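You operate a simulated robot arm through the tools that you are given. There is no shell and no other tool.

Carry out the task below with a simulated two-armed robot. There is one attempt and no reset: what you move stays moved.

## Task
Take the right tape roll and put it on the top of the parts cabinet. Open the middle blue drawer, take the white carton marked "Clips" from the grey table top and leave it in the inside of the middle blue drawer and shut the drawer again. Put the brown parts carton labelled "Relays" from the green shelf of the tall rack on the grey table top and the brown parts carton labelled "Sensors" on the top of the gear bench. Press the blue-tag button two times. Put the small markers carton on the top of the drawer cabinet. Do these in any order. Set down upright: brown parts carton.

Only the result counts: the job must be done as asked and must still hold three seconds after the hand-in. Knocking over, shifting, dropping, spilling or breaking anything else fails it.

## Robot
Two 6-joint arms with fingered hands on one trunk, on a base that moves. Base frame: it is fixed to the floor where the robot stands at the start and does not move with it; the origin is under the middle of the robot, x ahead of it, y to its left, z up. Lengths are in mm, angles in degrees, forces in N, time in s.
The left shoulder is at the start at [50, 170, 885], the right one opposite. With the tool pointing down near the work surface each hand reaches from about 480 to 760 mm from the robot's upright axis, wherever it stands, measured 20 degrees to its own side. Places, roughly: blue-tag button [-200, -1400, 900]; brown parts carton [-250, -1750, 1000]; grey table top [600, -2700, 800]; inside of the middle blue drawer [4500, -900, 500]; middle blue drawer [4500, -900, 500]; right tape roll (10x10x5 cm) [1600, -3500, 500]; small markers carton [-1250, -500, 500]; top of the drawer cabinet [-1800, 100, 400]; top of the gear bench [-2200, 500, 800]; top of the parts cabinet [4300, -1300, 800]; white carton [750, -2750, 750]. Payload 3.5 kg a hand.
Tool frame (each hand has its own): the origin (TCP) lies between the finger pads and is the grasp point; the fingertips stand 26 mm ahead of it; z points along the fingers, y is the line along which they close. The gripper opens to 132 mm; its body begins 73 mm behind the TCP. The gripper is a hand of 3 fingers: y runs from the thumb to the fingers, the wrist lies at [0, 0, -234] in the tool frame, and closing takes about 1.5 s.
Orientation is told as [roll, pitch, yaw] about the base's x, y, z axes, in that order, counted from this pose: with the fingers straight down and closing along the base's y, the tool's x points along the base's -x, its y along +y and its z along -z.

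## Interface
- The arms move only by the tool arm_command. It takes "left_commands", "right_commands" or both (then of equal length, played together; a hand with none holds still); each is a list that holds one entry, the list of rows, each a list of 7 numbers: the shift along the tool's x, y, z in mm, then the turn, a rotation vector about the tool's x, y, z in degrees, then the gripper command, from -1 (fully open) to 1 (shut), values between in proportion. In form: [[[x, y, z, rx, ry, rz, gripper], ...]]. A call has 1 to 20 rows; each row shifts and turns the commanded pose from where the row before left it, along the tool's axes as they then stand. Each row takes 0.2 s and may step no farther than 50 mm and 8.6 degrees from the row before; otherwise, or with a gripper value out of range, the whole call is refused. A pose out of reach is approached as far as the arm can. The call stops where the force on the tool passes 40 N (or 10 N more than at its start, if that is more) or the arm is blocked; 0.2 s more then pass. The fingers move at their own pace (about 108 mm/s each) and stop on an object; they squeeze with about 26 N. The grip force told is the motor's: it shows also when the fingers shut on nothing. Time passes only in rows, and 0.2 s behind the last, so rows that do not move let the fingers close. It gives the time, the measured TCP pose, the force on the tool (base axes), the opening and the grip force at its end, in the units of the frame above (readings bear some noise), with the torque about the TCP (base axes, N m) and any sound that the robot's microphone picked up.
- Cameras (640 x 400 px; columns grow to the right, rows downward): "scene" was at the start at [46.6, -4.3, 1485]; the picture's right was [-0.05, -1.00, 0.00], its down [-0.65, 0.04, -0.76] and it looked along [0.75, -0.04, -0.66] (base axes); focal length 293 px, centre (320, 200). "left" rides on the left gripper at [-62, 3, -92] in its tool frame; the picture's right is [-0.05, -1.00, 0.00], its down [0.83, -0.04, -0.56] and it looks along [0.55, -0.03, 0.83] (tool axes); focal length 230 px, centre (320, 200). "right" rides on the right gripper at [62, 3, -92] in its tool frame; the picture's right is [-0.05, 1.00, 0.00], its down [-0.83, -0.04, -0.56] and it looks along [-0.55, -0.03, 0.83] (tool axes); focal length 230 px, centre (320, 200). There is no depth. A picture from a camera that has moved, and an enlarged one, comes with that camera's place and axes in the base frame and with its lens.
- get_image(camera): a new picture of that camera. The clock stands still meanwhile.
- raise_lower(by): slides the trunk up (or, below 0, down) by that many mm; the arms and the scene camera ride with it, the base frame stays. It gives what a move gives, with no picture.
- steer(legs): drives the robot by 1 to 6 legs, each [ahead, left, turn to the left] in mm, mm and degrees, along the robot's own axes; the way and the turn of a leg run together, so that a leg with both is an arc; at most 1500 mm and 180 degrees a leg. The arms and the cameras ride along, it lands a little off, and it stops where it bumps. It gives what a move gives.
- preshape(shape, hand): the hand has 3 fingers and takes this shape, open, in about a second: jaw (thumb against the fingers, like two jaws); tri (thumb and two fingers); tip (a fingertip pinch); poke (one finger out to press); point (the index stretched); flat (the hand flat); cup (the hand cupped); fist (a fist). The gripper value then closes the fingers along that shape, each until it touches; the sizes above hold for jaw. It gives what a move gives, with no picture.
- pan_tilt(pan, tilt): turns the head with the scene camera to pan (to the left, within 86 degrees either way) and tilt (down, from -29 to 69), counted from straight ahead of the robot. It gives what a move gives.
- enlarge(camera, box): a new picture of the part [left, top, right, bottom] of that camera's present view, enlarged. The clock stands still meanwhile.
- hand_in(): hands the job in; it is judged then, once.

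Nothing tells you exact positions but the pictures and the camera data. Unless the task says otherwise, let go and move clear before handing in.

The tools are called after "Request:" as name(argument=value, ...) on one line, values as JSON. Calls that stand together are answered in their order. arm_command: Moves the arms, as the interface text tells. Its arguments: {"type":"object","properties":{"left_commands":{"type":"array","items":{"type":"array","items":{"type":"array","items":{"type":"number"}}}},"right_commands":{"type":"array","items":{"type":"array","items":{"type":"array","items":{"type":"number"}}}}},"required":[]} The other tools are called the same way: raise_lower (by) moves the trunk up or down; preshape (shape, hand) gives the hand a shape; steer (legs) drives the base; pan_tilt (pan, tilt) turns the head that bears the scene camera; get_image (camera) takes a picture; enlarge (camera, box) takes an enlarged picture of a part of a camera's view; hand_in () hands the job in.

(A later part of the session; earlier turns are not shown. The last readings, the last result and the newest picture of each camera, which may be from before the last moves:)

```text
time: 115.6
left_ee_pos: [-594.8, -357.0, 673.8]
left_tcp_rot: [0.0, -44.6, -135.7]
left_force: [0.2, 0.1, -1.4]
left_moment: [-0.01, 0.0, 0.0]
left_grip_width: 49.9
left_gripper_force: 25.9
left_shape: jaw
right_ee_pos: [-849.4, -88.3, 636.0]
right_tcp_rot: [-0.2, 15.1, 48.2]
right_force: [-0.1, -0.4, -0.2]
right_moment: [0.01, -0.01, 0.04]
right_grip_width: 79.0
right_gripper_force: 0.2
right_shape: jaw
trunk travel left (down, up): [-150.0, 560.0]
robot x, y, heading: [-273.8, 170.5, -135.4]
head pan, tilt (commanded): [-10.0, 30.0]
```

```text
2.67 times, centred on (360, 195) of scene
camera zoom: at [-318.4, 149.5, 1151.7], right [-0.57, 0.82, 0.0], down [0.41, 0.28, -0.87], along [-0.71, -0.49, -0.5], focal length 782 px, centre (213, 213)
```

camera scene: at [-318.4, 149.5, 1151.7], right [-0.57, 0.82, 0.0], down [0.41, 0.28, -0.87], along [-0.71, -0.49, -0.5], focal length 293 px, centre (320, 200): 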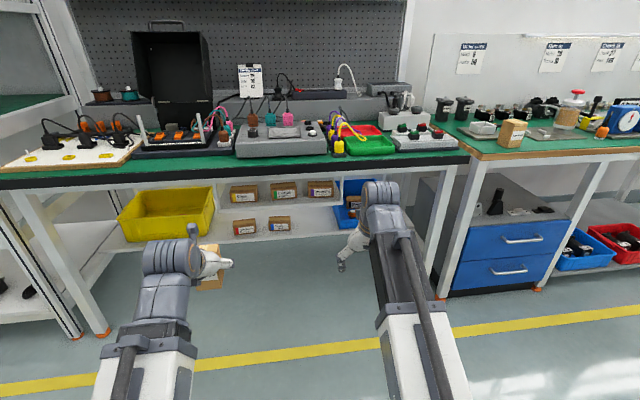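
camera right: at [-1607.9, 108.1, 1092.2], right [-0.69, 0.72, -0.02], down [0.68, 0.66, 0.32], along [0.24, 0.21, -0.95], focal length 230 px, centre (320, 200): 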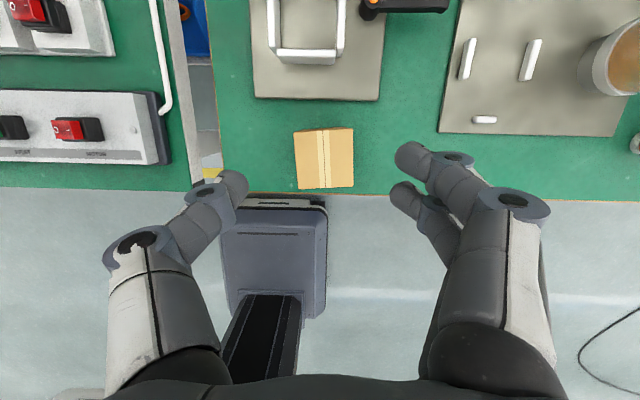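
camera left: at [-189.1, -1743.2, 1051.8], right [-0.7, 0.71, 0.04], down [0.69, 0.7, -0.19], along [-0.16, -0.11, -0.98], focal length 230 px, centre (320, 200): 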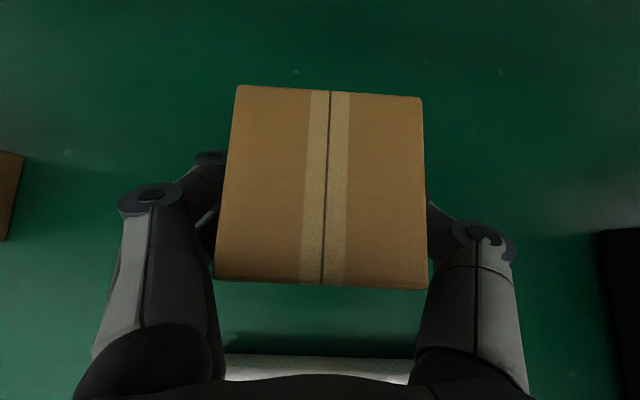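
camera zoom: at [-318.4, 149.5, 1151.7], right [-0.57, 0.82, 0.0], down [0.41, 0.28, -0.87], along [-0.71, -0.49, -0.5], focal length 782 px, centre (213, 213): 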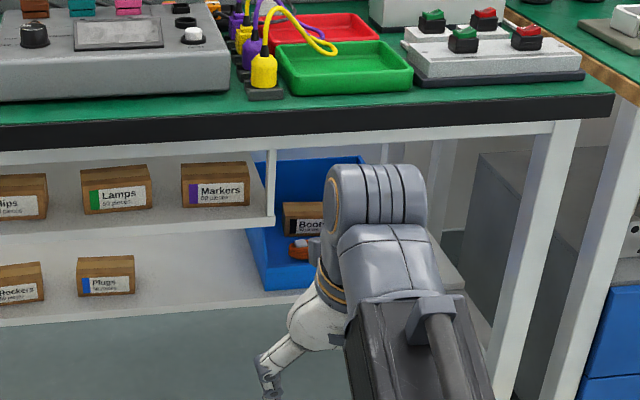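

The Markers carton is on the upper little shelf, at its right end, under the wiring bench (z about 505). I swing the left arm (with Relays) out to the side and point the right hand forward at low height.

Request:
arm_command(left_commands=[[[1.5, 47, -1.5, -3.5, 0, -3.56, 1], [1.5, 47, -1.5, -3.5, 0, -3.56, 1], [1.5, 47, -1.5, -3.5, 0, -3.56, 1], [1.5, 47, -1.5, -3.5, 0, -3.56, 1], [1.5, 47, -1.5, -3.5, 0, -3.56, 1], [1.5, 47, -1.5, -3.5, 0, -3.56, 1], [1.5, 47, -1.5, -3.5, 0, -3.56, 1], [1.5, 47, -1.5, -3.5, 0, -3.56, 1], [0, 0, 0, 0, 0, 0, 1], [0, 0, 0, 0, 0, 0, 1]]], right_commands=[[[10.9, 0, 13.3, 0, 8, 0, -0.2], [9, 0, 14.7, 0, 8, 0, -0.2], [6.8, 0, 15.8, 0, 8, 0, -0.2], [4.6, 0, 16.6, 0, 8, 0, -0.2], [2.2, 0, 17, 0, 8, 0, -0.2], [-0.2, 0, 17.2, 0, 8, 0, -0.2], [-2.5, 0, 17, 0, 8, 0, -0.2], [-4.9, 0, 16.5, 0, 8, 0, -0.2], [-7.1, 0, 15.6, 0, 8, 0, -0.2], [0, 0, 10, -3.6, 0, 0, -0.2]]])

Request:
get_image(camera="right")

Request:
get_image(camera="scene")

```text
time: 117.8
left_ee_pos: [-266.3, -526.3, 677.4]
left_tcp_rot: [0.0, -44.4, -95.6]
left_force: [0.0, 0.2, -0.9]
left_moment: [-0.01, 0.0, 0.01]
left_grip_width: 49.8
left_gripper_force: 26.3
left_shape: jaw
left hand out of reach, approached as far as the arm can: row 1, 5, 8
right_ee_pos: [-927.1, -187.4, 554.6]
right_tcp_rot: [0.3, 81.3, 47.0]
right_force: [-0.3, 0.1, 0.1]
right_moment: [0.02, -0.02, -0.01]
right_grip_width: 78.8
right_gripper_force: 0.1
right_shape: jaw
right hand out of reach, approached as far as the arm can: row 8, 9
trunk travel left (down, up): [-150.0, 560.0]
robot x, y, heading: [-275.3, 175.6, -135.5]
head pan, tilt (commanded): [-10.0, 30.0]
```

```text
taken
camera right: at [-873.0, -126.3, 628.3], right [-0.72, 0.69, -0.05], down [0.49, 0.46, -0.74], along [-0.49, -0.56, -0.67], focal length 230 px, centre (320, 200)
```

right: 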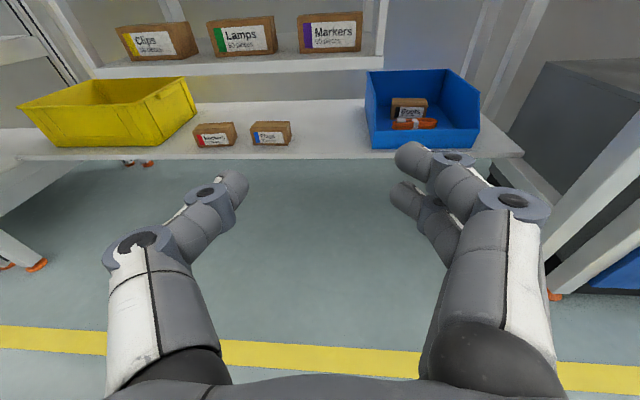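

```text
taken
camera scene: at [-318.3, 149.6, 1151.7], right [-0.57, 0.82, 0.0], down [0.41, 0.28, -0.87], along [-0.71, -0.49, -0.5], focal length 293 px, centre (320, 200)
```

scene: 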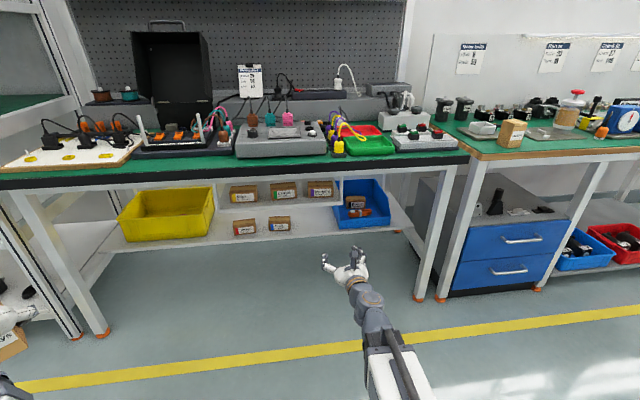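

The right camera sees the Markers carton with a support bar close to its right. I drive nearer and square up, then look again for accurate measures.

Request:
steer(legs=[[150, 40, -2.0]])

Request:
get_image(camera="right")

Request:
enlarge(camera="scene", box=[200, 140, 440, 290])

```text
time: 119.2
left_ee_pos: [-370.8, -656.9, 678.4]
left_tcp_rot: [0.1, -44.4, -97.8]
left_force: [-0.5, 0.4, -1.6]
left_moment: [-0.02, 0.04, -0.01]
left_grip_width: 49.6
left_gripper_force: 26.0
left_shape: jaw
right_ee_pos: [-1018.4, -294.7, 554.4]
right_tcp_rot: [0.1, 81.4, 44.7]
right_force: [0.4, -0.4, 0.7]
right_moment: [0.03, 0.03, -0.01]
right_grip_width: 78.6
right_gripper_force: 0.2
right_shape: jaw
trunk travel left (down, up): [-150.0, 560.0]
robot x, y, heading: [-354.9, 41.6, -137.6]
head pan, tilt (commanded): [-10.0, 30.0]
```

```text
taken
camera right: at [-962.6, -234.9, 628.8], right [-0.7, 0.72, -0.05], down [0.51, 0.44, -0.74], along [-0.51, -0.54, -0.67], focal length 230 px, centre (320, 200)
```

right: 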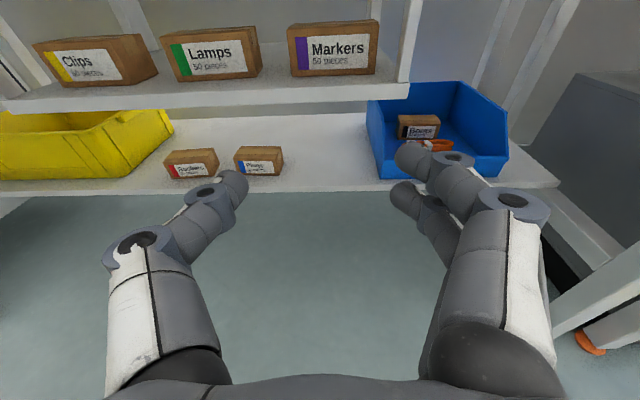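

```text
2.67 times, centred on (320, 215) of scene
camera zoom: at [-398.1, 20.4, 1151.8], right [-0.54, 0.84, 0.0], down [0.42, 0.27, -0.87], along [-0.73, -0.46, -0.5], focal length 782 px, centre (320, 160)
```

zoom: 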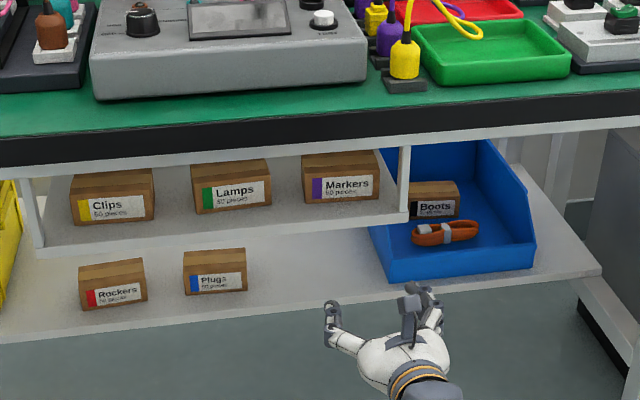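

I enlarge the Markers carton in both views to pin down its place.

Request:
enlarge(camera="right", box=[240, 0, 440, 125])

Request:
enlarge(camera="scene", box=[280, 180, 400, 255])

```text
3.20 times, centred on (340, 62) of right
camera zoom: at [-962.6, -234.9, 628.8], right [-0.7, 0.72, -0.05], down [0.51, 0.44, -0.74], along [-0.51, -0.54, -0.67], focal length 736 px, centre (256, 640)
```

zoom: 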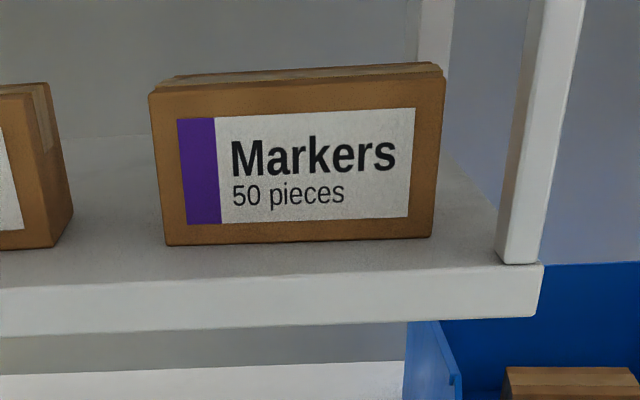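

```text
5.33 times, centred on (340, 218) of scene
camera zoom: at [-398.1, 20.4, 1151.8], right [-0.54, 0.84, 0.0], down [0.42, 0.27, -0.87], along [-0.73, -0.46, -0.5], focal length 1564 px, centre (213, 107)
```

zoom: 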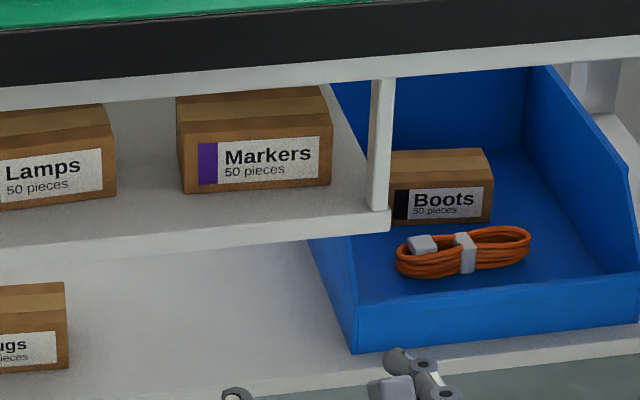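

Markers carton: 105 wide, 50 high, 55 deep, standing at z≈548 with its right side only ~20 mm from the support bar. I plan to enter with the hand yawed ~30° to the right; I first yaw and open it here in free space, then drive nearer.

Request:
arm_command(right_commands=[[[0, 0, 0, -7.9, 0, 1.2, -1], [0, 0, 0, -7.9, 0, 1.2, -1], [0, 0, 0, -7.9, 0, 1.2, -1], [0, 0, 0, -7.9, 0, 1.2, -1], [0, 0, 0, 0, 0, 0, -1]]])

Request:
steer(legs=[[0, 150, 0], [110, 0, 0]])

Request:
get_image(camera="right")

Request:
get_image(camera="scene")

```text
time: 120.4
left_ee_pos: [-369.5, -656.6, 678.0]
left_tcp_rot: [0.0, -44.4, -97.8]
left_force: [0.6, 0.0, -1.5]
left_moment: [0.01, -0.02, 0.01]
left_grip_width: 49.5
left_gripper_force: 26.2
left_shape: jaw
right_ee_pos: [-1019.0, -295.5, 550.6]
right_tcp_rot: [2.3, 80.5, 18.5]
right_force: [0.1, 0.0, 0.1]
right_moment: [0.01, 0.0, -0.01]
right_grip_width: 132.0
right_gripper_force: 0.0
right_shape: jaw
right hand out of reach, approached as far as the arm can: row 1
trunk travel left (down, up): [-150.0, 560.0]
robot x, y, heading: [-351.6, 40.3, -137.5]
head pan, tilt (commanded): [-10.0, 30.0]
```

```text
time: 122.5
left_ee_pos: [-353.7, -840.8, 678.2]
left_tcp_rot: [0.0, -44.5, -98.0]
left_force: [-0.1, -0.8, -1.5]
left_moment: [-0.02, -0.03, 0.02]
left_grip_width: 49.7
left_gripper_force: 26.0
left_shape: jaw
right_ee_pos: [-1001.9, -478.0, 550.3]
right_tcp_rot: [2.3, 80.5, 18.5]
right_force: [0.5, 0.8, -0.3]
right_moment: [0.0, -0.03, -0.02]
right_grip_width: 131.9
right_gripper_force: 0.0
right_shape: jaw
trunk travel left (down, up): [-150.0, 560.0]
robot x, y, heading: [-335.5, -142.2, -137.8]
head pan, tilt (commanded): [-10.0, 30.0]
```

```text
taken
camera right: at [-924.6, -452.6, 626.1], right [-0.27, 0.96, -0.04], down [0.67, 0.16, -0.73], along [-0.69, -0.23, -0.68], focal length 230 px, centre (320, 200)
```

right: 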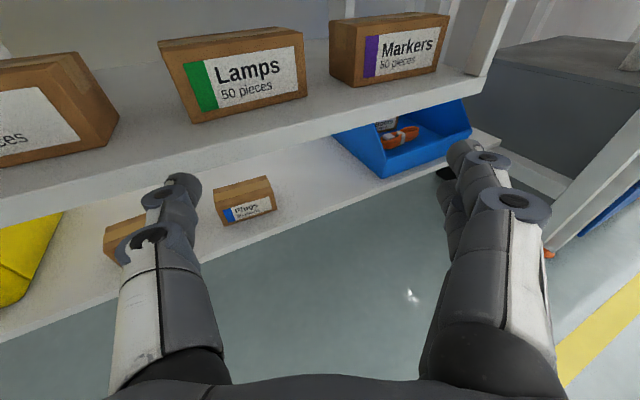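

```text
taken
camera scene: at [-379.0, -164.5, 1151.8], right [-0.53, 0.85, 0.0], down [0.42, 0.27, -0.87], along [-0.73, -0.46, -0.5], focal length 293 px, centre (320, 200)
```

scene: 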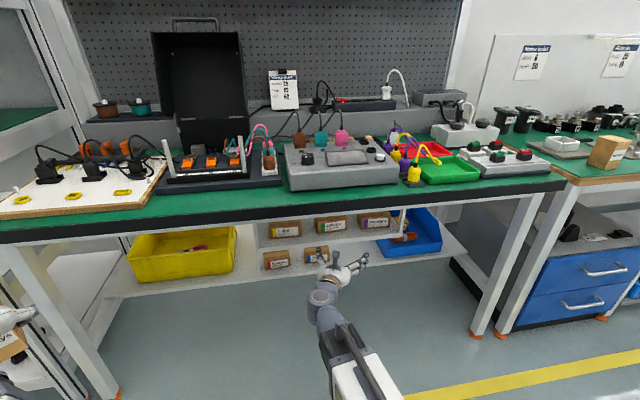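

Measured: carton front at about F 1183, right side ~20 mm from the bar. I move the open hand to a staging point just before the shelf, at the right height, and look at the alignment.

Request:
arm_command(right_commands=[[[11, 30, 17.6, 0, 0, 0, -1], [11, 30, 17.6, 0, 0, 0, -1], [11, 30, 17.6, 0, 0, 0, -1], [11, 31, 17.6, -3, 0, 0.5, -1]]])

Request:
get_image(camera="right")

Request:
enlarge(camera="scene", box=[280, 180, 440, 280])

```text
time: 123.5
left_ee_pos: [-353.9, -840.7, 679.1]
left_tcp_rot: [0.0, -44.4, -98.1]
left_force: [0.7, -0.2, -2.2]
left_moment: [0.0, -0.01, -0.02]
left_grip_width: 49.8
left_gripper_force: 25.7
left_shape: jaw
right_ee_pos: [-1110.1, -384.3, 582.5]
right_tcp_rot: [2.4, 80.5, 15.6]
right_force: [-0.1, 0.3, -0.3]
right_moment: [-0.02, 0.03, 0.02]
right_grip_width: 131.7
right_gripper_force: 0.1
right_shape: jaw
trunk travel left (down, up): [-150.0, 560.0]
robot x, y, heading: [-334.3, -143.2, -138.1]
head pan, tilt (commanded): [-10.0, 30.0]
```

```text
taken
camera right: at [-1031.8, -363.1, 658.2], right [-0.22, 0.97, -0.04], down [0.68, 0.12, -0.73], along [-0.7, -0.19, -0.68], focal length 230 px, centre (320, 200)
```

right: 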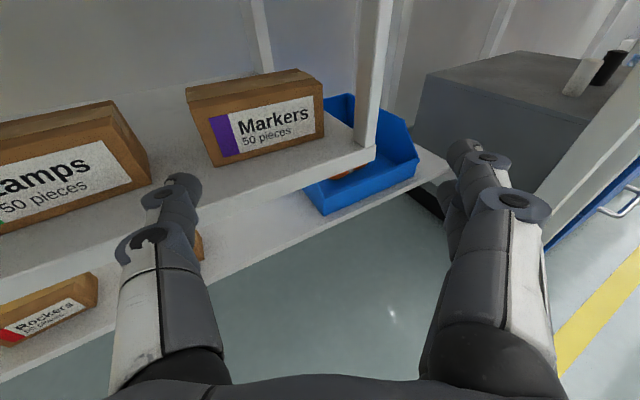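

```text
4.00 times, centred on (360, 230) of scene
camera zoom: at [-378.9, -164.6, 1151.7], right [-0.53, 0.85, 0.0], down [0.42, 0.27, -0.87], along [-0.73, -0.46, -0.5], focal length 1173 px, centre (160, 80)
```

zoom: 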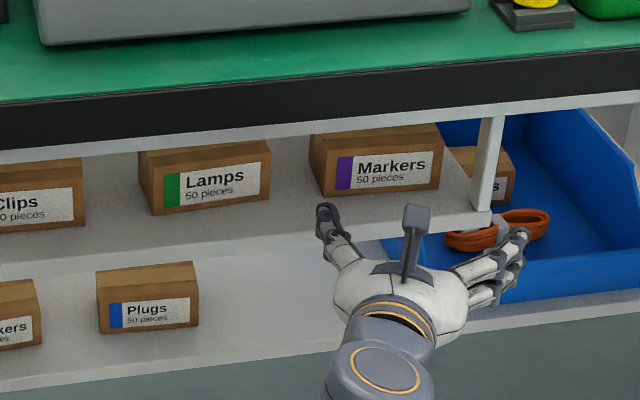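

The view agrees: carton right edge ~533, bar inner face ~552, Lamps edge ~381. I slide the hand inwards most of the way and check.

Request:
arm_command(right_commands=[[[3.2, -13, 19.1, 0, 0, 0, -1], [3.2, -13, 19.1, 0, 0, 0, -1], [3.2, -13, 19.1, 0, 0, 0, -1], [3.2, -12.5, 19.1, 0, 0, 0, -1]]])

Request:
get_image(camera="right")

Request:
enlarge(camera="scene", box=[300, 180, 428, 260])

```text
time: 124.5
left_ee_pos: [-353.1, -841.4, 677.6]
left_tcp_rot: [-0.1, -44.4, -98.0]
left_force: [0.1, -0.2, -1.7]
left_moment: [0.02, 0.0, -0.01]
left_grip_width: 49.6
left_gripper_force: 26.0
left_shape: jaw
right_ee_pos: [-1171.8, -450.7, 581.5]
right_tcp_rot: [2.3, 80.5, 15.5]
right_force: [-0.1, 0.1, 0.8]
right_moment: [0.03, -0.01, 0.05]
right_grip_width: 132.0
right_gripper_force: 0.2
right_shape: jaw
trunk travel left (down, up): [-150.0, 560.0]
robot x, y, heading: [-334.8, -146.3, -137.7]
head pan, tilt (commanded): [-10.0, 30.0]
```

```text
taken
camera right: at [-1094.7, -429.2, 657.1], right [-0.22, 0.97, -0.04], down [0.68, 0.12, -0.73], along [-0.7, -0.19, -0.68], focal length 230 px, centre (320, 200)
```

right: 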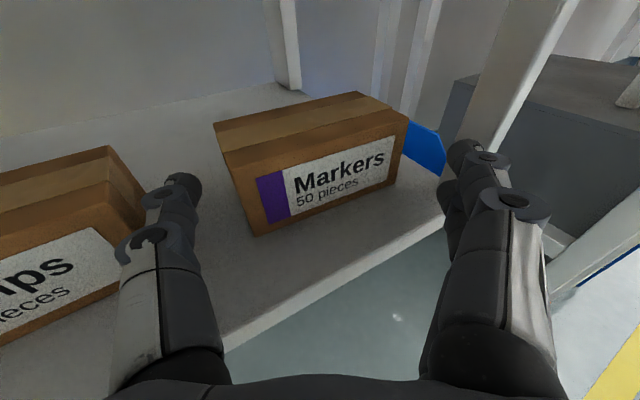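

```text
5.00 times, centred on (364, 220) of scene
camera zoom: at [-378.9, -164.5, 1151.8], right [-0.53, 0.85, 0.0], down [0.42, 0.27, -0.87], along [-0.73, -0.46, -0.5], focal length 1466 px, centre (100, 100)
```

zoom: 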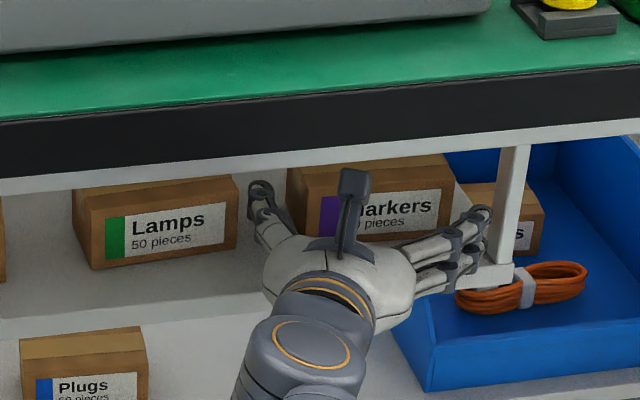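

Still clear on both sides. I creep in along a path hugging the bar's edge, checking the force.

Request:
arm_command(right_commands=[[[3, -9.4, 18, 0, 0, 0, -1], [0.8, -1.8, 4.7, 0, 0, 0, -1], [0.6, -1.4, 3.8, 0, 0, 0, -1]]])

Request:
get_image(camera="right")

Request:
enlarge(camera="scene", box=[340, 190, 420, 240])

```text
time: 125.3
left_ee_pos: [-352.1, -841.8, 679.4]
left_tcp_rot: [0.1, -44.4, -98.0]
left_force: [-0.3, -0.5, -1.2]
left_moment: [0.0, 0.04, -0.03]
left_grip_width: 49.6
left_gripper_force: 26.0
left_shape: jaw
right_ee_pos: [-1196.0, -470.3, 580.9]
right_tcp_rot: [2.4, 80.5, 15.6]
right_force: [0.6, 0.5, -0.8]
right_moment: [-0.03, 0.02, -0.03]
right_grip_width: 131.8
right_gripper_force: 0.1
right_shape: jaw
trunk travel left (down, up): [-150.0, 560.0]
robot x, y, heading: [-335.3, -145.3, -137.5]
head pan, tilt (commanded): [-10.0, 30.0]
```

```text
taken
camera right: at [-1117.6, -448.7, 657.4], right [-0.22, 0.97, -0.04], down [0.68, 0.12, -0.73], along [-0.7, -0.19, -0.68], focal length 230 px, centre (320, 200)
```

right: 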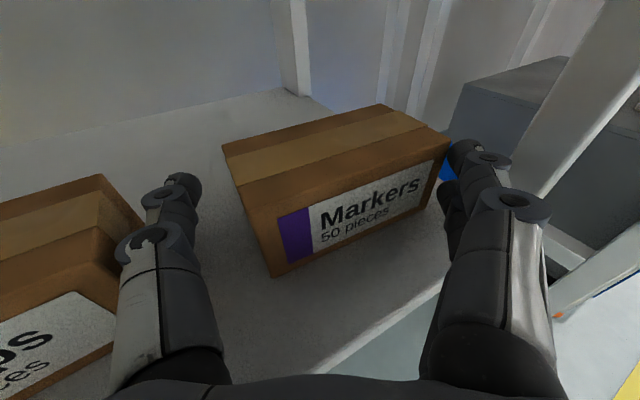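

```text
8.00 times, centred on (380, 215) of scene
camera zoom: at [-379.0, -164.5, 1151.7], right [-0.53, 0.85, 0.0], down [0.42, 0.27, -0.87], along [-0.73, -0.46, -0.5], focal length 2346 px, centre (-160, 80)
```

zoom: 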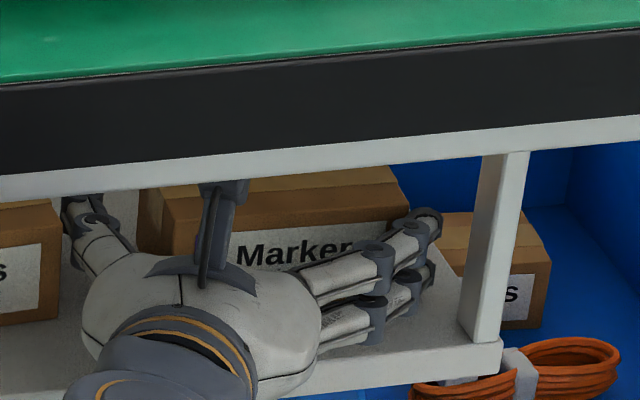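

More room to the bar than reckoned. I go in the last ~17 mm, biased slightly right.

Request:
arm_command(right_commands=[[[1.3, 1, 6.2, 0, 0, 0, -1], [1.4, -0.4, 6.6, 0, 0, 0, -1], [1.2, -2.1, 5.6, 0, 0, 0, -1]]])

Request:
get_image(camera="right")

Request:
enlarge(camera="scene", box=[340, 190, 420, 240])

```text
time: 126.1
left_ee_pos: [-353.3, -840.8, 678.5]
left_tcp_rot: [0.0, -44.4, -97.9]
left_force: [-0.3, 0.2, -1.3]
left_moment: [0.01, -0.01, 0.02]
left_grip_width: 49.5
left_gripper_force: 26.4
left_shape: jaw
right_ee_pos: [-1211.9, -475.3, 583.0]
right_tcp_rot: [2.2, 80.6, 15.4]
right_force: [0.5, 0.9, -0.8]
right_moment: [-0.02, -0.01, -0.06]
right_grip_width: 131.8
right_gripper_force: 0.0
right_shape: jaw
trunk travel left (down, up): [-150.0, 560.0]
robot x, y, heading: [-334.0, -142.1, -138.1]
head pan, tilt (commanded): [-10.0, 30.0]
```

```text
taken
camera right: at [-1135.1, -454.2, 658.3], right [-0.22, 0.97, -0.04], down [0.68, 0.12, -0.73], along [-0.7, -0.19, -0.68], focal length 230 px, centre (320, 200)
```

right: 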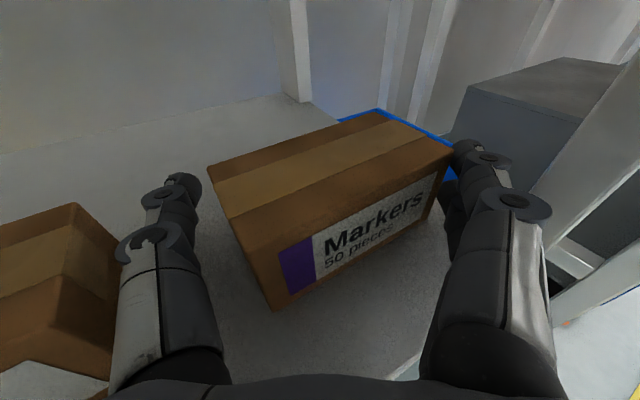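

```text
8.00 times, centred on (380, 215) of scene
camera zoom: at [-379.0, -164.5, 1151.7], right [-0.53, 0.85, 0.0], down [0.42, 0.27, -0.87], along [-0.73, -0.46, -0.5], focal length 2346 px, centre (-160, 80)
```

zoom: 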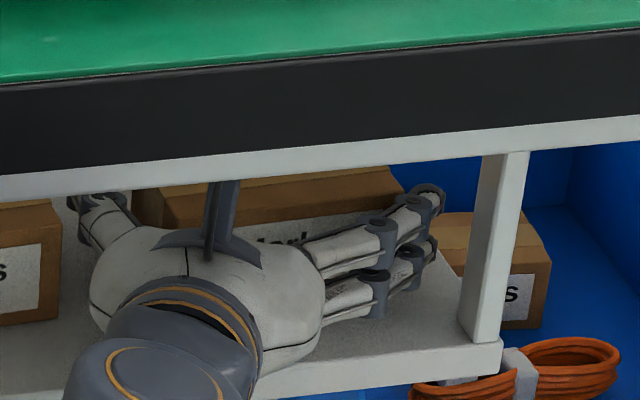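

The hand straddles the carton. I begin to close in stages, watching how it turns into the hand.

Request:
arm_command(right_commands=[[[0, 0, 0, 0, 0, 0, -0.8], [0, 0, 0, 0, 0, 0, -0.7], [0, 0, 0, 0, 0, 0, -0.6], [0, 0, 0, 0, 0, 0, -0.6]]])

Request:
get_image(camera="right")

```text
time: 127.1
left_ee_pos: [-354.2, -841.0, 679.1]
left_tcp_rot: [0.1, -44.4, -98.1]
left_force: [-0.1, 0.6, -1.5]
left_moment: [0.0, 0.0, 0.0]
left_grip_width: 49.5
left_gripper_force: 25.7
left_shape: jaw
right_ee_pos: [-1212.7, -476.5, 582.8]
right_tcp_rot: [2.4, 80.5, 15.6]
right_force: [0.7, -1.1, -0.4]
right_moment: [-0.03, 0.03, 0.01]
right_grip_width: 115.0
right_gripper_force: 25.2
right_shape: jaw
trunk travel left (down, up): [-150.0, 560.0]
robot x, y, heading: [-332.7, -142.7, -137.7]
head pan, tilt (commanded): [-10.0, 30.0]
```

```text
taken
camera right: at [-1134.8, -454.4, 658.3], right [-0.22, 0.97, -0.04], down [0.68, 0.12, -0.73], along [-0.7, -0.19, -0.68], focal length 230 px, centre (320, 200)
```

right: 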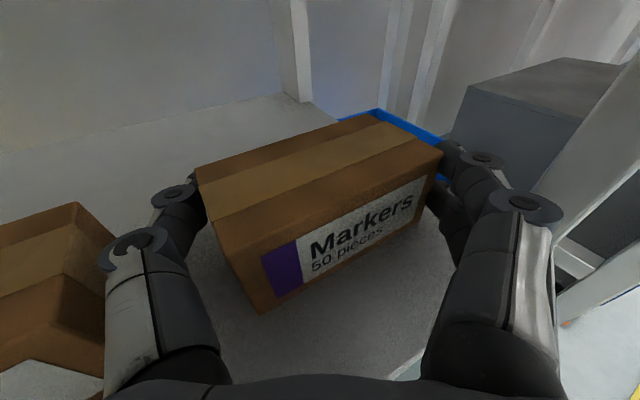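

It jammed across the carton's diagonal at 115 mm. I reopen, turn the hand 15° back toward square (fingers are now past the bar), and look before closing again.

Request:
arm_command(right_commands=[[[0, 0, 0, 0, 0, 0, -1], [0, 0, 0, 0, 0, 0, -1], [0, 1, 0, 5, 0, -0.8, -1], [0, 1, 0, 5, 0, -0.8, -1], [0, 1, 0, 5, 0, -0.8, -1]]])

Request:
get_image(camera="right")

Request:
enlarge(camera="scene", box=[340, 190, 420, 240])

```text
time: 128.3
left_ee_pos: [-353.7, -841.5, 678.7]
left_tcp_rot: [0.0, -44.4, -98.0]
left_force: [0.0, -0.4, -1.7]
left_moment: [0.0, -0.05, 0.01]
left_grip_width: 49.5
left_gripper_force: 26.3
left_shape: jaw
right_ee_pos: [-1213.8, -472.6, 581.9]
right_tcp_rot: [1.5, 80.3, 29.0]
right_force: [0.4, 0.4, 0.5]
right_moment: [0.02, -0.01, 0.04]
right_grip_width: 132.3
right_gripper_force: 0.0
right_shape: jaw
trunk travel left (down, up): [-150.0, 560.0]
robot x, y, heading: [-332.2, -146.6, -137.8]
head pan, tilt (commanded): [-10.0, 30.0]
```

```text
taken
camera right: at [-1143.6, -432.6, 659.3], right [-0.45, 0.89, -0.05], down [0.63, 0.28, -0.72], along [-0.63, -0.36, -0.69], focal length 230 px, centre (320, 200)
```

right: 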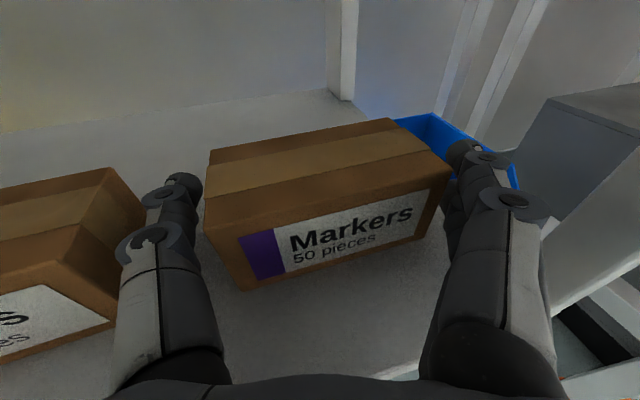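

```text
8.00 times, centred on (380, 215) of scene
camera zoom: at [-378.9, -164.6, 1151.8], right [-0.53, 0.85, 0.0], down [0.42, 0.27, -0.87], along [-0.73, -0.46, -0.5], focal length 2346 px, centre (-160, 80)
```

zoom: 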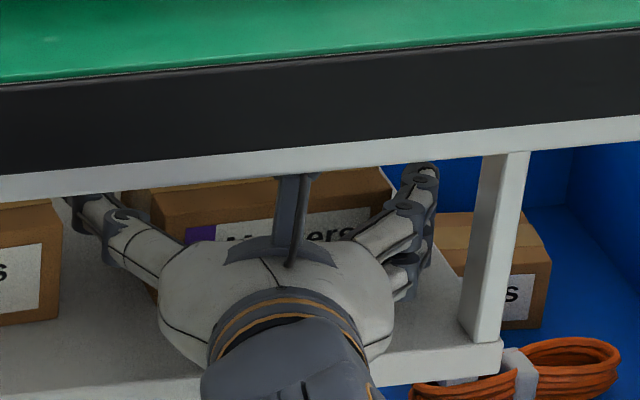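

Now the hand is ~15° off the carton's axis, within friction. I back 8 mm so both contacts lie on the side faces, then close.

Request:
arm_command(right_commands=[[[-1.3, 2.2, -7.6, 0, 0, 0, -1], [0, 0, 0, 0, 0, 0, -0.75], [0, 0, 0, 0, 0, 0, -0.6], [0, 0, 0, 0, 0, 0, -0.5], [0, 0, 0, 0, 0, 0, -0.4], [0, 0, 0, 0, 0, 0, -0.4]]])

Request:
get_image(camera="right")

Request:
enlarge(camera="scene", box=[340, 190, 420, 240])

```text
time: 129.7
left_ee_pos: [-352.9, -841.6, 678.0]
left_tcp_rot: [0.0, -44.4, -98.0]
left_force: [0.5, 0.2, -1.1]
left_moment: [-0.01, -0.02, 0.0]
left_grip_width: 49.8
left_gripper_force: 26.1
left_shape: jaw
right_ee_pos: [-1209.2, -467.2, 583.1]
right_tcp_rot: [1.6, 80.4, 30.0]
right_force: [-0.4, -0.7, -0.7]
right_moment: [-0.03, -0.02, -0.02]
right_grip_width: 102.1
right_gripper_force: 25.7
right_shape: jaw
trunk travel left (down, up): [-150.0, 560.0]
robot x, y, heading: [-333.8, -143.3, -137.7]
head pan, tilt (commanded): [-10.0, 30.0]
```

```text
taken
camera right: at [-1139.4, -426.3, 659.5], right [-0.47, 0.88, -0.05], down [0.62, 0.29, -0.73], along [-0.63, -0.37, -0.69], focal length 230 px, centre (320, 200)
```

right: 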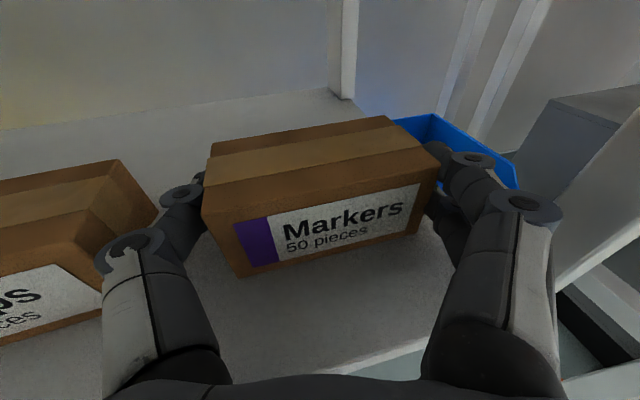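

```text
8.00 times, centred on (380, 215) of scene
camera zoom: at [-379.0, -164.5, 1151.7], right [-0.53, 0.85, 0.0], down [0.42, 0.27, -0.87], along [-0.73, -0.46, -0.5], focal length 2346 px, centre (-160, 80)
```

zoom: 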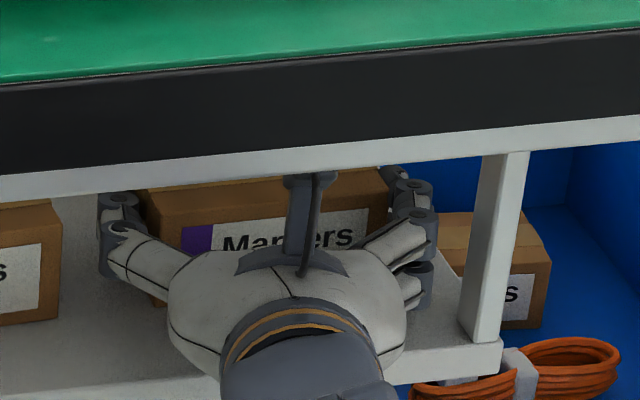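

It's gripped at 102 mm. I lift 12 mm and check that it follows.

Request:
arm_command(right_commands=[[[0, 0, 0, 0, 0, 0, 0.2], [5.9, 0, -1, 0, 0, 0, 0.2], [5.9, 0, -1, 0, 0, 0, 0.2], [0, 0, 0, 0, 0, 0, 0.2]]])

Request:
get_image(camera="right")

Request:
enlarge(camera="scene", box=[340, 190, 420, 240])

```text
time: 130.7
left_ee_pos: [-353.0, -841.6, 679.6]
left_tcp_rot: [-0.1, -44.4, -98.0]
left_force: [0.1, 0.7, -2.0]
left_moment: [0.0, -0.01, 0.03]
left_grip_width: 49.5
left_gripper_force: 26.2
left_shape: jaw
right_ee_pos: [-1209.8, -467.0, 595.2]
right_tcp_rot: [1.5, 80.5, 29.9]
right_force: [0.0, -0.1, -1.2]
right_moment: [0.06, -0.03, 0.02]
right_grip_width: 101.9
right_gripper_force: 25.6
right_shape: jaw
trunk travel left (down, up): [-150.0, 560.0]
robot x, y, heading: [-332.9, -143.0, -137.6]
head pan, tilt (commanded): [-10.0, 30.0]
```

```text
taken
camera right: at [-1139.8, -425.7, 671.3], right [-0.47, 0.88, -0.05], down [0.62, 0.29, -0.73], along [-0.63, -0.37, -0.69], focal length 230 px, centre (320, 200)
```

right: 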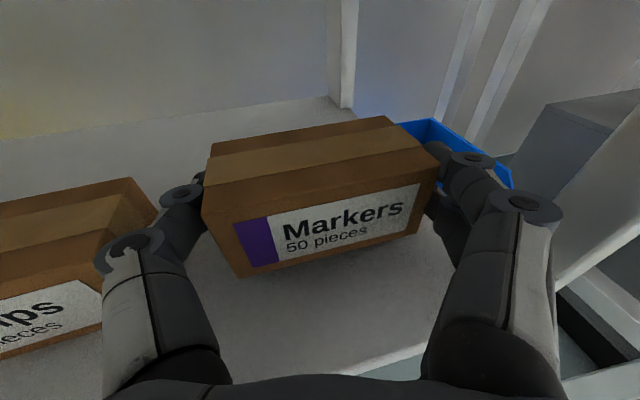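

```text
8.00 times, centred on (380, 215) of scene
camera zoom: at [-379.1, -164.6, 1151.7], right [-0.53, 0.85, 0.0], down [0.42, 0.27, -0.87], along [-0.73, -0.46, -0.5], focal length 2346 px, centre (-160, 80)
```

zoom: 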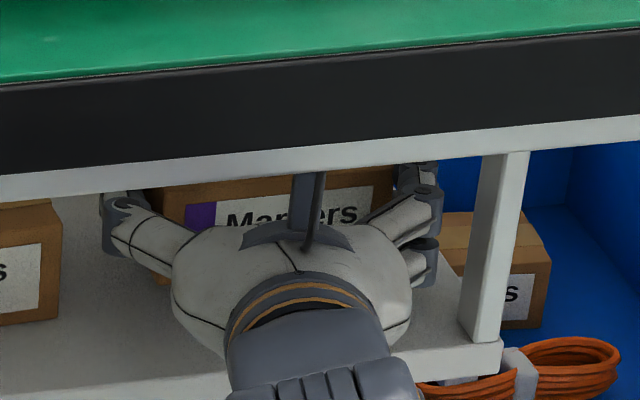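

The carton is lifted. I shift 9 mm left off the bar and draw it straight out.

Request:
arm_command(right_commands=[[[-0.4, -8.7, -2.2, 0, 0, 0, 0.2], [-3.2, 5, -19, 0, 0, 0, 0.2], [-5.6, 8.75, -33.4, 0, 0, 0, 0.2], [-5.6, 8.75, -33.4, 0, 0, 0, 0.2], [-5.6, 8.75, -33.4, 0, 0, 0, 0.2], [-2, 3, -15, 0, 0, 0, 0.2]]])

Request:
get_image(camera="right")

Request:
get_image(camera="scene")

```text
time: 132.1
left_ee_pos: [-353.6, -841.9, 677.4]
left_tcp_rot: [0.0, -44.4, -97.9]
left_force: [0.3, -0.1, -1.6]
left_moment: [-0.05, 0.02, 0.02]
left_grip_width: 49.7
left_gripper_force: 26.7
left_shape: jaw
right_ee_pos: [-1095.7, -386.6, 594.1]
right_tcp_rot: [2.3, 80.6, 30.1]
right_force: [-0.6, -0.3, -2.5]
right_moment: [0.05, -0.02, 0.03]
right_grip_width: 101.5
right_gripper_force: 26.0
right_shape: jaw
right hand out of reach, approached as far as the arm can: row 6
trunk travel left (down, up): [-150.0, 560.0]
robot x, y, heading: [-333.6, -142.9, -137.9]
head pan, tilt (commanded): [-10.0, 30.0]
```

```text
taken
camera right: at [-1025.7, -346.6, 670.2], right [-0.46, 0.89, -0.04], down [0.62, 0.28, -0.73], along [-0.63, -0.36, -0.68], focal length 230 px, centre (320, 200)
```

right: 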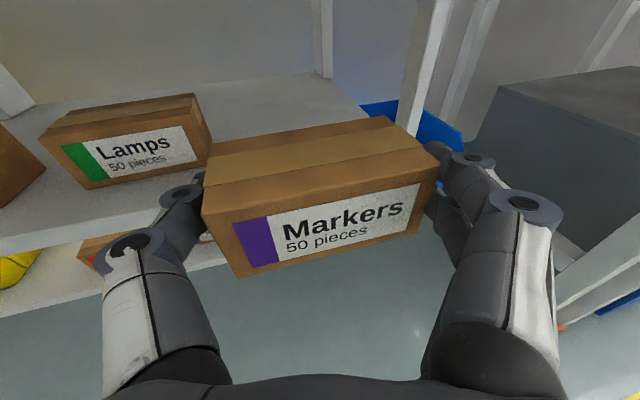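

```text
taken
camera scene: at [-379.1, -164.6, 1151.7], right [-0.53, 0.85, 0.0], down [0.42, 0.27, -0.87], along [-0.73, -0.46, -0.5], focal length 293 px, centre (320, 200)
```

scene: 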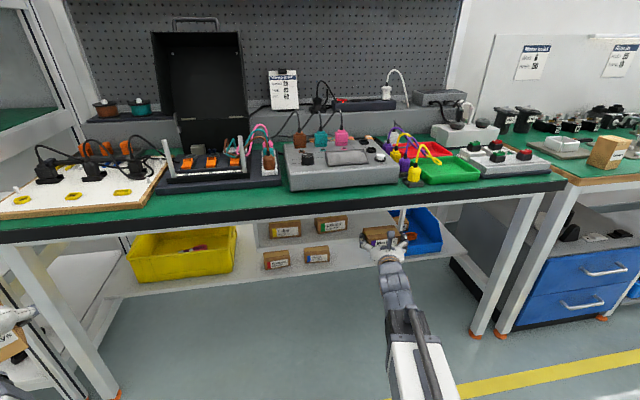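

Markers is out and held. I back off, slide right to the drawer cabinet and look at its top.

Request:
steer(legs=[[-200, 0, 0], [0, -800, 0]])

Request:
pan_tilt(pan=-15, tilt=30)

Request:
get_image(camera="scene")

Request:
enlarge(camera="scene", box=[240, 180, 480, 330])

Request:
get_image(camera="right")

```text
time: 137.6
left_ee_pos: [-733.2, -121.9, 677.8]
left_tcp_rot: [-0.1, -44.5, -97.5]
left_force: [0.1, 0.2, -0.5]
left_moment: [-0.05, 0.02, 0.02]
left_grip_width: 49.5
left_gripper_force: 26.3
left_shape: jaw
right_ee_pos: [-1479.7, 324.9, 594.1]
right_tcp_rot: [2.3, 80.6, 30.5]
right_force: [-0.2, 0.2, -1.6]
right_moment: [-0.03, -0.04, -0.03]
right_grip_width: 101.9
right_gripper_force: 26.0
right_shape: jaw
trunk travel left (down, up): [-150.0, 560.0]
robot x, y, heading: [-720.9, 577.5, -137.2]
head pan, tilt (commanded): [-10.0, 30.0]
```

```text
time: 138.2
left_ee_pos: [-734.9, -122.2, 678.5]
left_tcp_rot: [-0.1, -44.4, -97.4]
left_force: [-0.1, 0.0, -1.7]
left_moment: [0.0, 0.04, -0.02]
left_grip_width: 49.3
left_gripper_force: 25.7
left_shape: jaw
right_ee_pos: [-1480.8, 326.0, 594.4]
right_tcp_rot: [2.4, 80.6, 30.6]
right_force: [-0.3, 0.2, -1.8]
right_moment: [0.03, -0.02, 0.01]
right_grip_width: 101.8
right_gripper_force: 26.1
right_shape: jaw
trunk travel left (down, up): [-150.0, 560.0]
robot x, y, heading: [-719.1, 578.5, -137.6]
head pan, tilt (commanded): [-15.0, 30.0]
```

```text
taken
camera scene: at [-769.0, 561.0, 1151.7], right [-0.46, 0.89, 0.0], down [0.44, 0.23, -0.87], along [-0.77, -0.4, -0.5], focal length 293 px, centre (320, 200)
```

scene: 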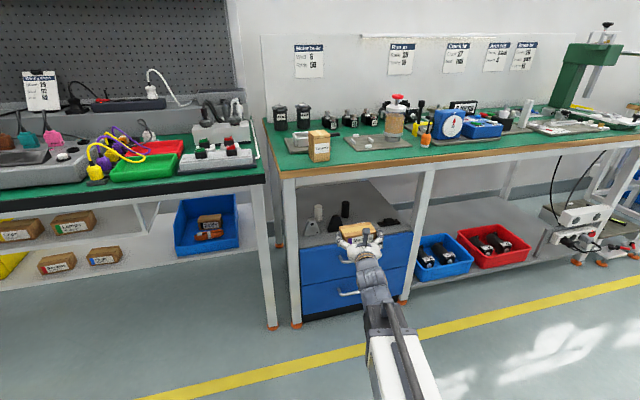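

```text
2.67 times, centred on (360, 255) of scene
camera zoom: at [-769.0, 561.0, 1151.7], right [-0.46, 0.89, 0.0], down [0.44, 0.23, -0.87], along [-0.77, -0.4, -0.5], focal length 782 px, centre (213, 53)
```

zoom: 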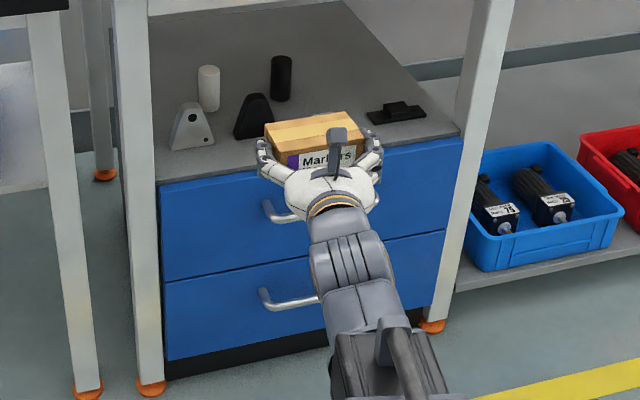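

```text
taken
camera right: at [-1410.4, 366.5, 670.2], right [-0.47, 0.88, -0.04], down [0.62, 0.29, -0.73], along [-0.63, -0.37, -0.68], focal length 230 px, centre (320, 200)
```

right: 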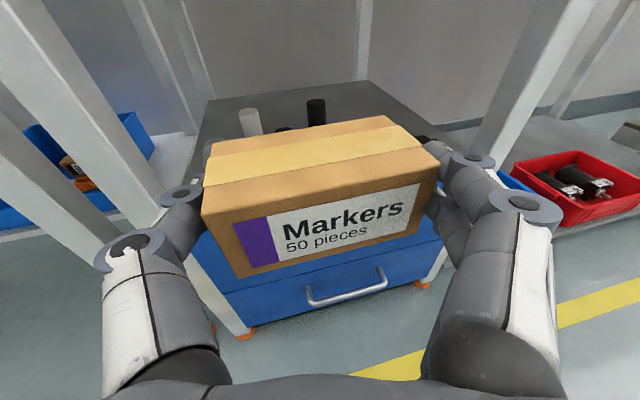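

The cabinet top is near z 447; its back-right area (behind the two flat plates) is empty. I drive over so the hand can set the carton there.

Request:
steer(legs=[[0, -196, 0], [190, 0, 0]])

Request:
get_image(camera="right")

Request:
get_image(camera="scene")

```text
time: 141.0
left_ee_pos: [-1004.5, -112.8, 677.6]
left_tcp_rot: [-0.1, -44.5, -97.3]
left_force: [-0.4, -0.3, -2.1]
left_moment: [-0.02, 0.01, -0.01]
left_grip_width: 49.8
left_gripper_force: 26.0
left_shape: jaw
right_ee_pos: [-1753.2, 332.6, 594.5]
right_tcp_rot: [2.3, 80.6, 30.6]
right_force: [0.1, -1.1, -2.1]
right_moment: [0.03, -0.02, 0.0]
right_grip_width: 101.8
right_gripper_force: 26.1
right_shape: jaw
trunk travel left (down, up): [-150.0, 560.0]
robot x, y, heading: [-993.2, 585.8, -137.3]
head pan, tilt (commanded): [-15.0, 30.0]
```

```text
taken
camera right: at [-1682.2, 374.4, 670.2], right [-0.47, 0.88, -0.04], down [0.62, 0.29, -0.73], along [-0.63, -0.37, -0.68], focal length 230 px, centre (320, 200)
```

right: 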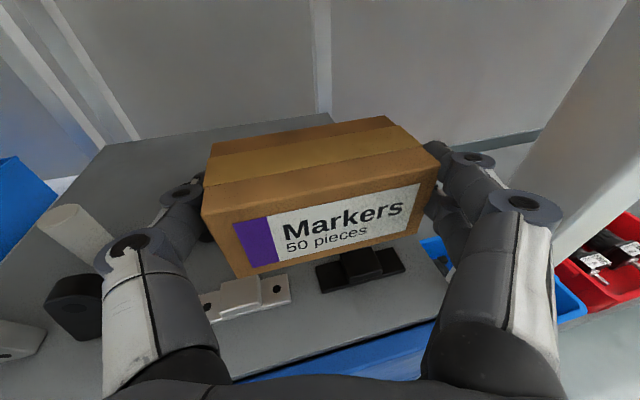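

```text
taken
camera scene: at [-1041.4, 570.5, 1151.7], right [-0.47, 0.88, 0.0], down [0.44, 0.23, -0.87], along [-0.77, -0.4, -0.5], focal length 293 px, centre (320, 200)
```

scene: 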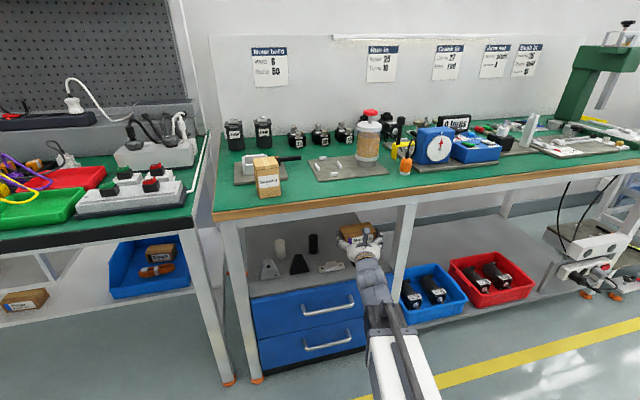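

The space behind the plates is free (cabinet depth to ~1490). I move the carton over it, then pitch the hand 10° more down so the palm will clear the flat plates in front.

Request:
arm_command(right_commands=[[[4.7, -5.9, 28.5, 0, 0, 0, 0.2], [4.7, -5.9, 28.5, 0, 0, 0, 0.2], [4.7, -5.9, 28.5, 0, 0, 0, 0.2], [4.7, -5.9, 28.5, 0, 0, 0, 0.2], [0, 0, 0, 0, -5.3, 0, 0.2], [0, 0, 0, 0, -5.3, 0, 0.2]]])

Request:
get_image(camera="right")

Request:
enlarge(camera="scene", box=[220, 200, 460, 350])

```text
time: 142.4
left_ee_pos: [-1005.6, -112.8, 678.4]
left_tcp_rot: [0.0, -44.4, -97.4]
left_force: [-0.8, -0.5, -1.7]
left_moment: [-0.02, 0.01, 0.0]
left_grip_width: 49.5
left_gripper_force: 26.1
left_shape: jaw
right_ee_pos: [-1836.4, 249.0, 591.9]
right_tcp_rot: [2.1, 70.3, 29.4]
right_force: [-0.3, 0.1, -2.3]
right_moment: [-0.02, 0.0, 0.0]
right_grip_width: 101.8
right_gripper_force: 25.8
right_shape: jaw
right hand out of reach, approached as far as the arm can: row 6
trunk travel left (down, up): [-150.0, 560.0]
robot x, y, heading: [-992.9, 583.6, -137.3]
head pan, tilt (commanded): [-15.0, 30.0]
```

```text
taken
camera right: at [-1779.4, 280.9, 681.4], right [-0.45, 0.89, -0.04], down [0.73, 0.34, -0.59], along [-0.52, -0.29, -0.8], focal length 230 px, centre (320, 200)
```

right: 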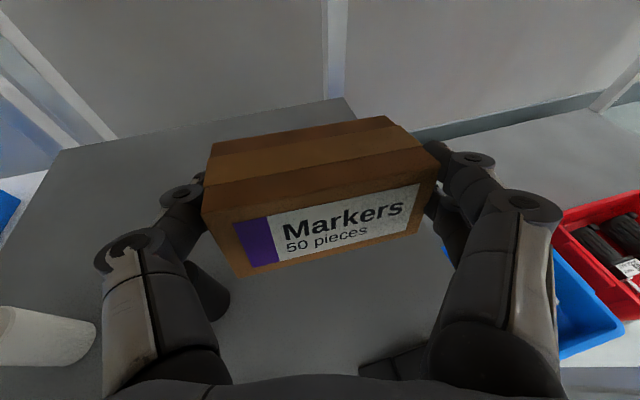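

```text
2.67 times, centred on (340, 275) of scene
camera zoom: at [-1041.5, 570.5, 1151.7], right [-0.47, 0.88, 0.0], down [0.44, 0.23, -0.87], along [-0.77, -0.4, -0.5], focal length 782 px, centre (267, 0)
```

zoom: 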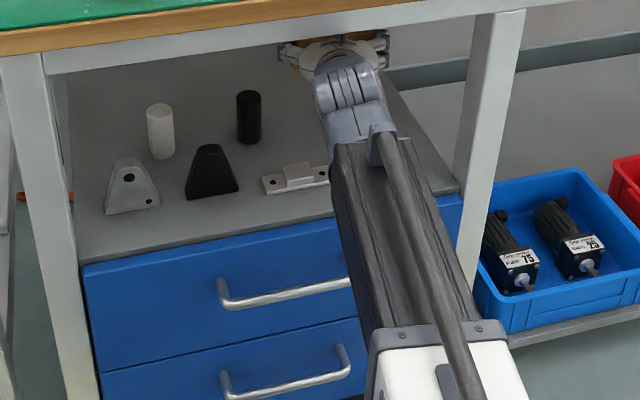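

Position is good: carton over empty cabinet top, 22 mm from the black cylinder. I shift 10 mm right while lowering to just above the surface.

Request:
arm_command(right_commands=[[[-21.7, 3, 7.75, 0, 0, 0, 0.2], [-21.7, 3, 7.75, 0, 0, 0, 0.2], [-21.7, 3, 7.75, 0, 0, 0, 0.2], [-18, 3, 6.4, 0, 0, 0, 0.2]]])

Request:
get_image(camera="right")

Request:
enlarge(camera="scene", box=[220, 200, 460, 350])

```text
time: 143.4
left_ee_pos: [-1003.8, -113.5, 679.0]
left_tcp_rot: [0.0, -44.4, -97.5]
left_force: [-1.0, 0.0, -2.0]
left_moment: [-0.02, 0.02, 0.01]
left_grip_width: 50.0
left_gripper_force: 26.1
left_shape: jaw
right_ee_pos: [-1841.9, 257.9, 503.0]
right_tcp_rot: [1.2, 69.9, 29.4]
right_force: [0.3, 0.3, -2.0]
right_moment: [0.02, -0.07, -0.01]
right_grip_width: 101.6
right_gripper_force: 26.0
right_shape: jaw
trunk travel left (down, up): [-150.0, 560.0]
robot x, y, heading: [-995.4, 585.8, -137.3]
head pan, tilt (commanded): [-15.0, 30.0]
```

```text
taken
camera right: at [-1785.7, 291.7, 592.6], right [-0.46, 0.89, -0.04], down [0.73, 0.35, -0.59], along [-0.51, -0.3, -0.81], focal length 230 px, centre (320, 200)
```

right: 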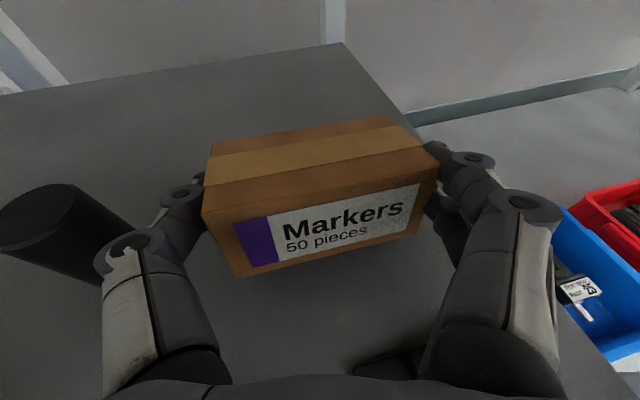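

```text
2.67 times, centred on (340, 275) of scene
camera zoom: at [-1041.4, 570.5, 1151.8], right [-0.47, 0.88, 0.0], down [0.44, 0.23, -0.87], along [-0.77, -0.4, -0.5], focal length 782 px, centre (267, 0)
```

zoom: 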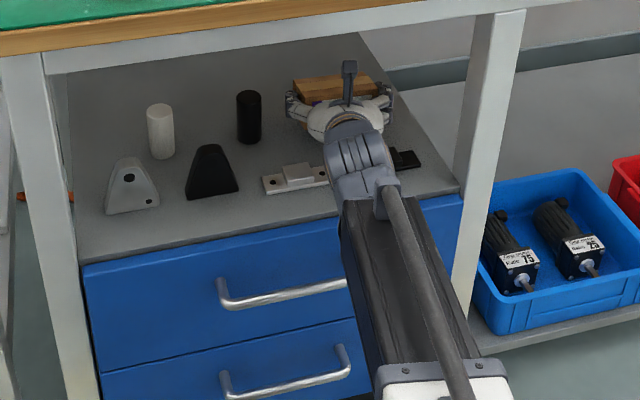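

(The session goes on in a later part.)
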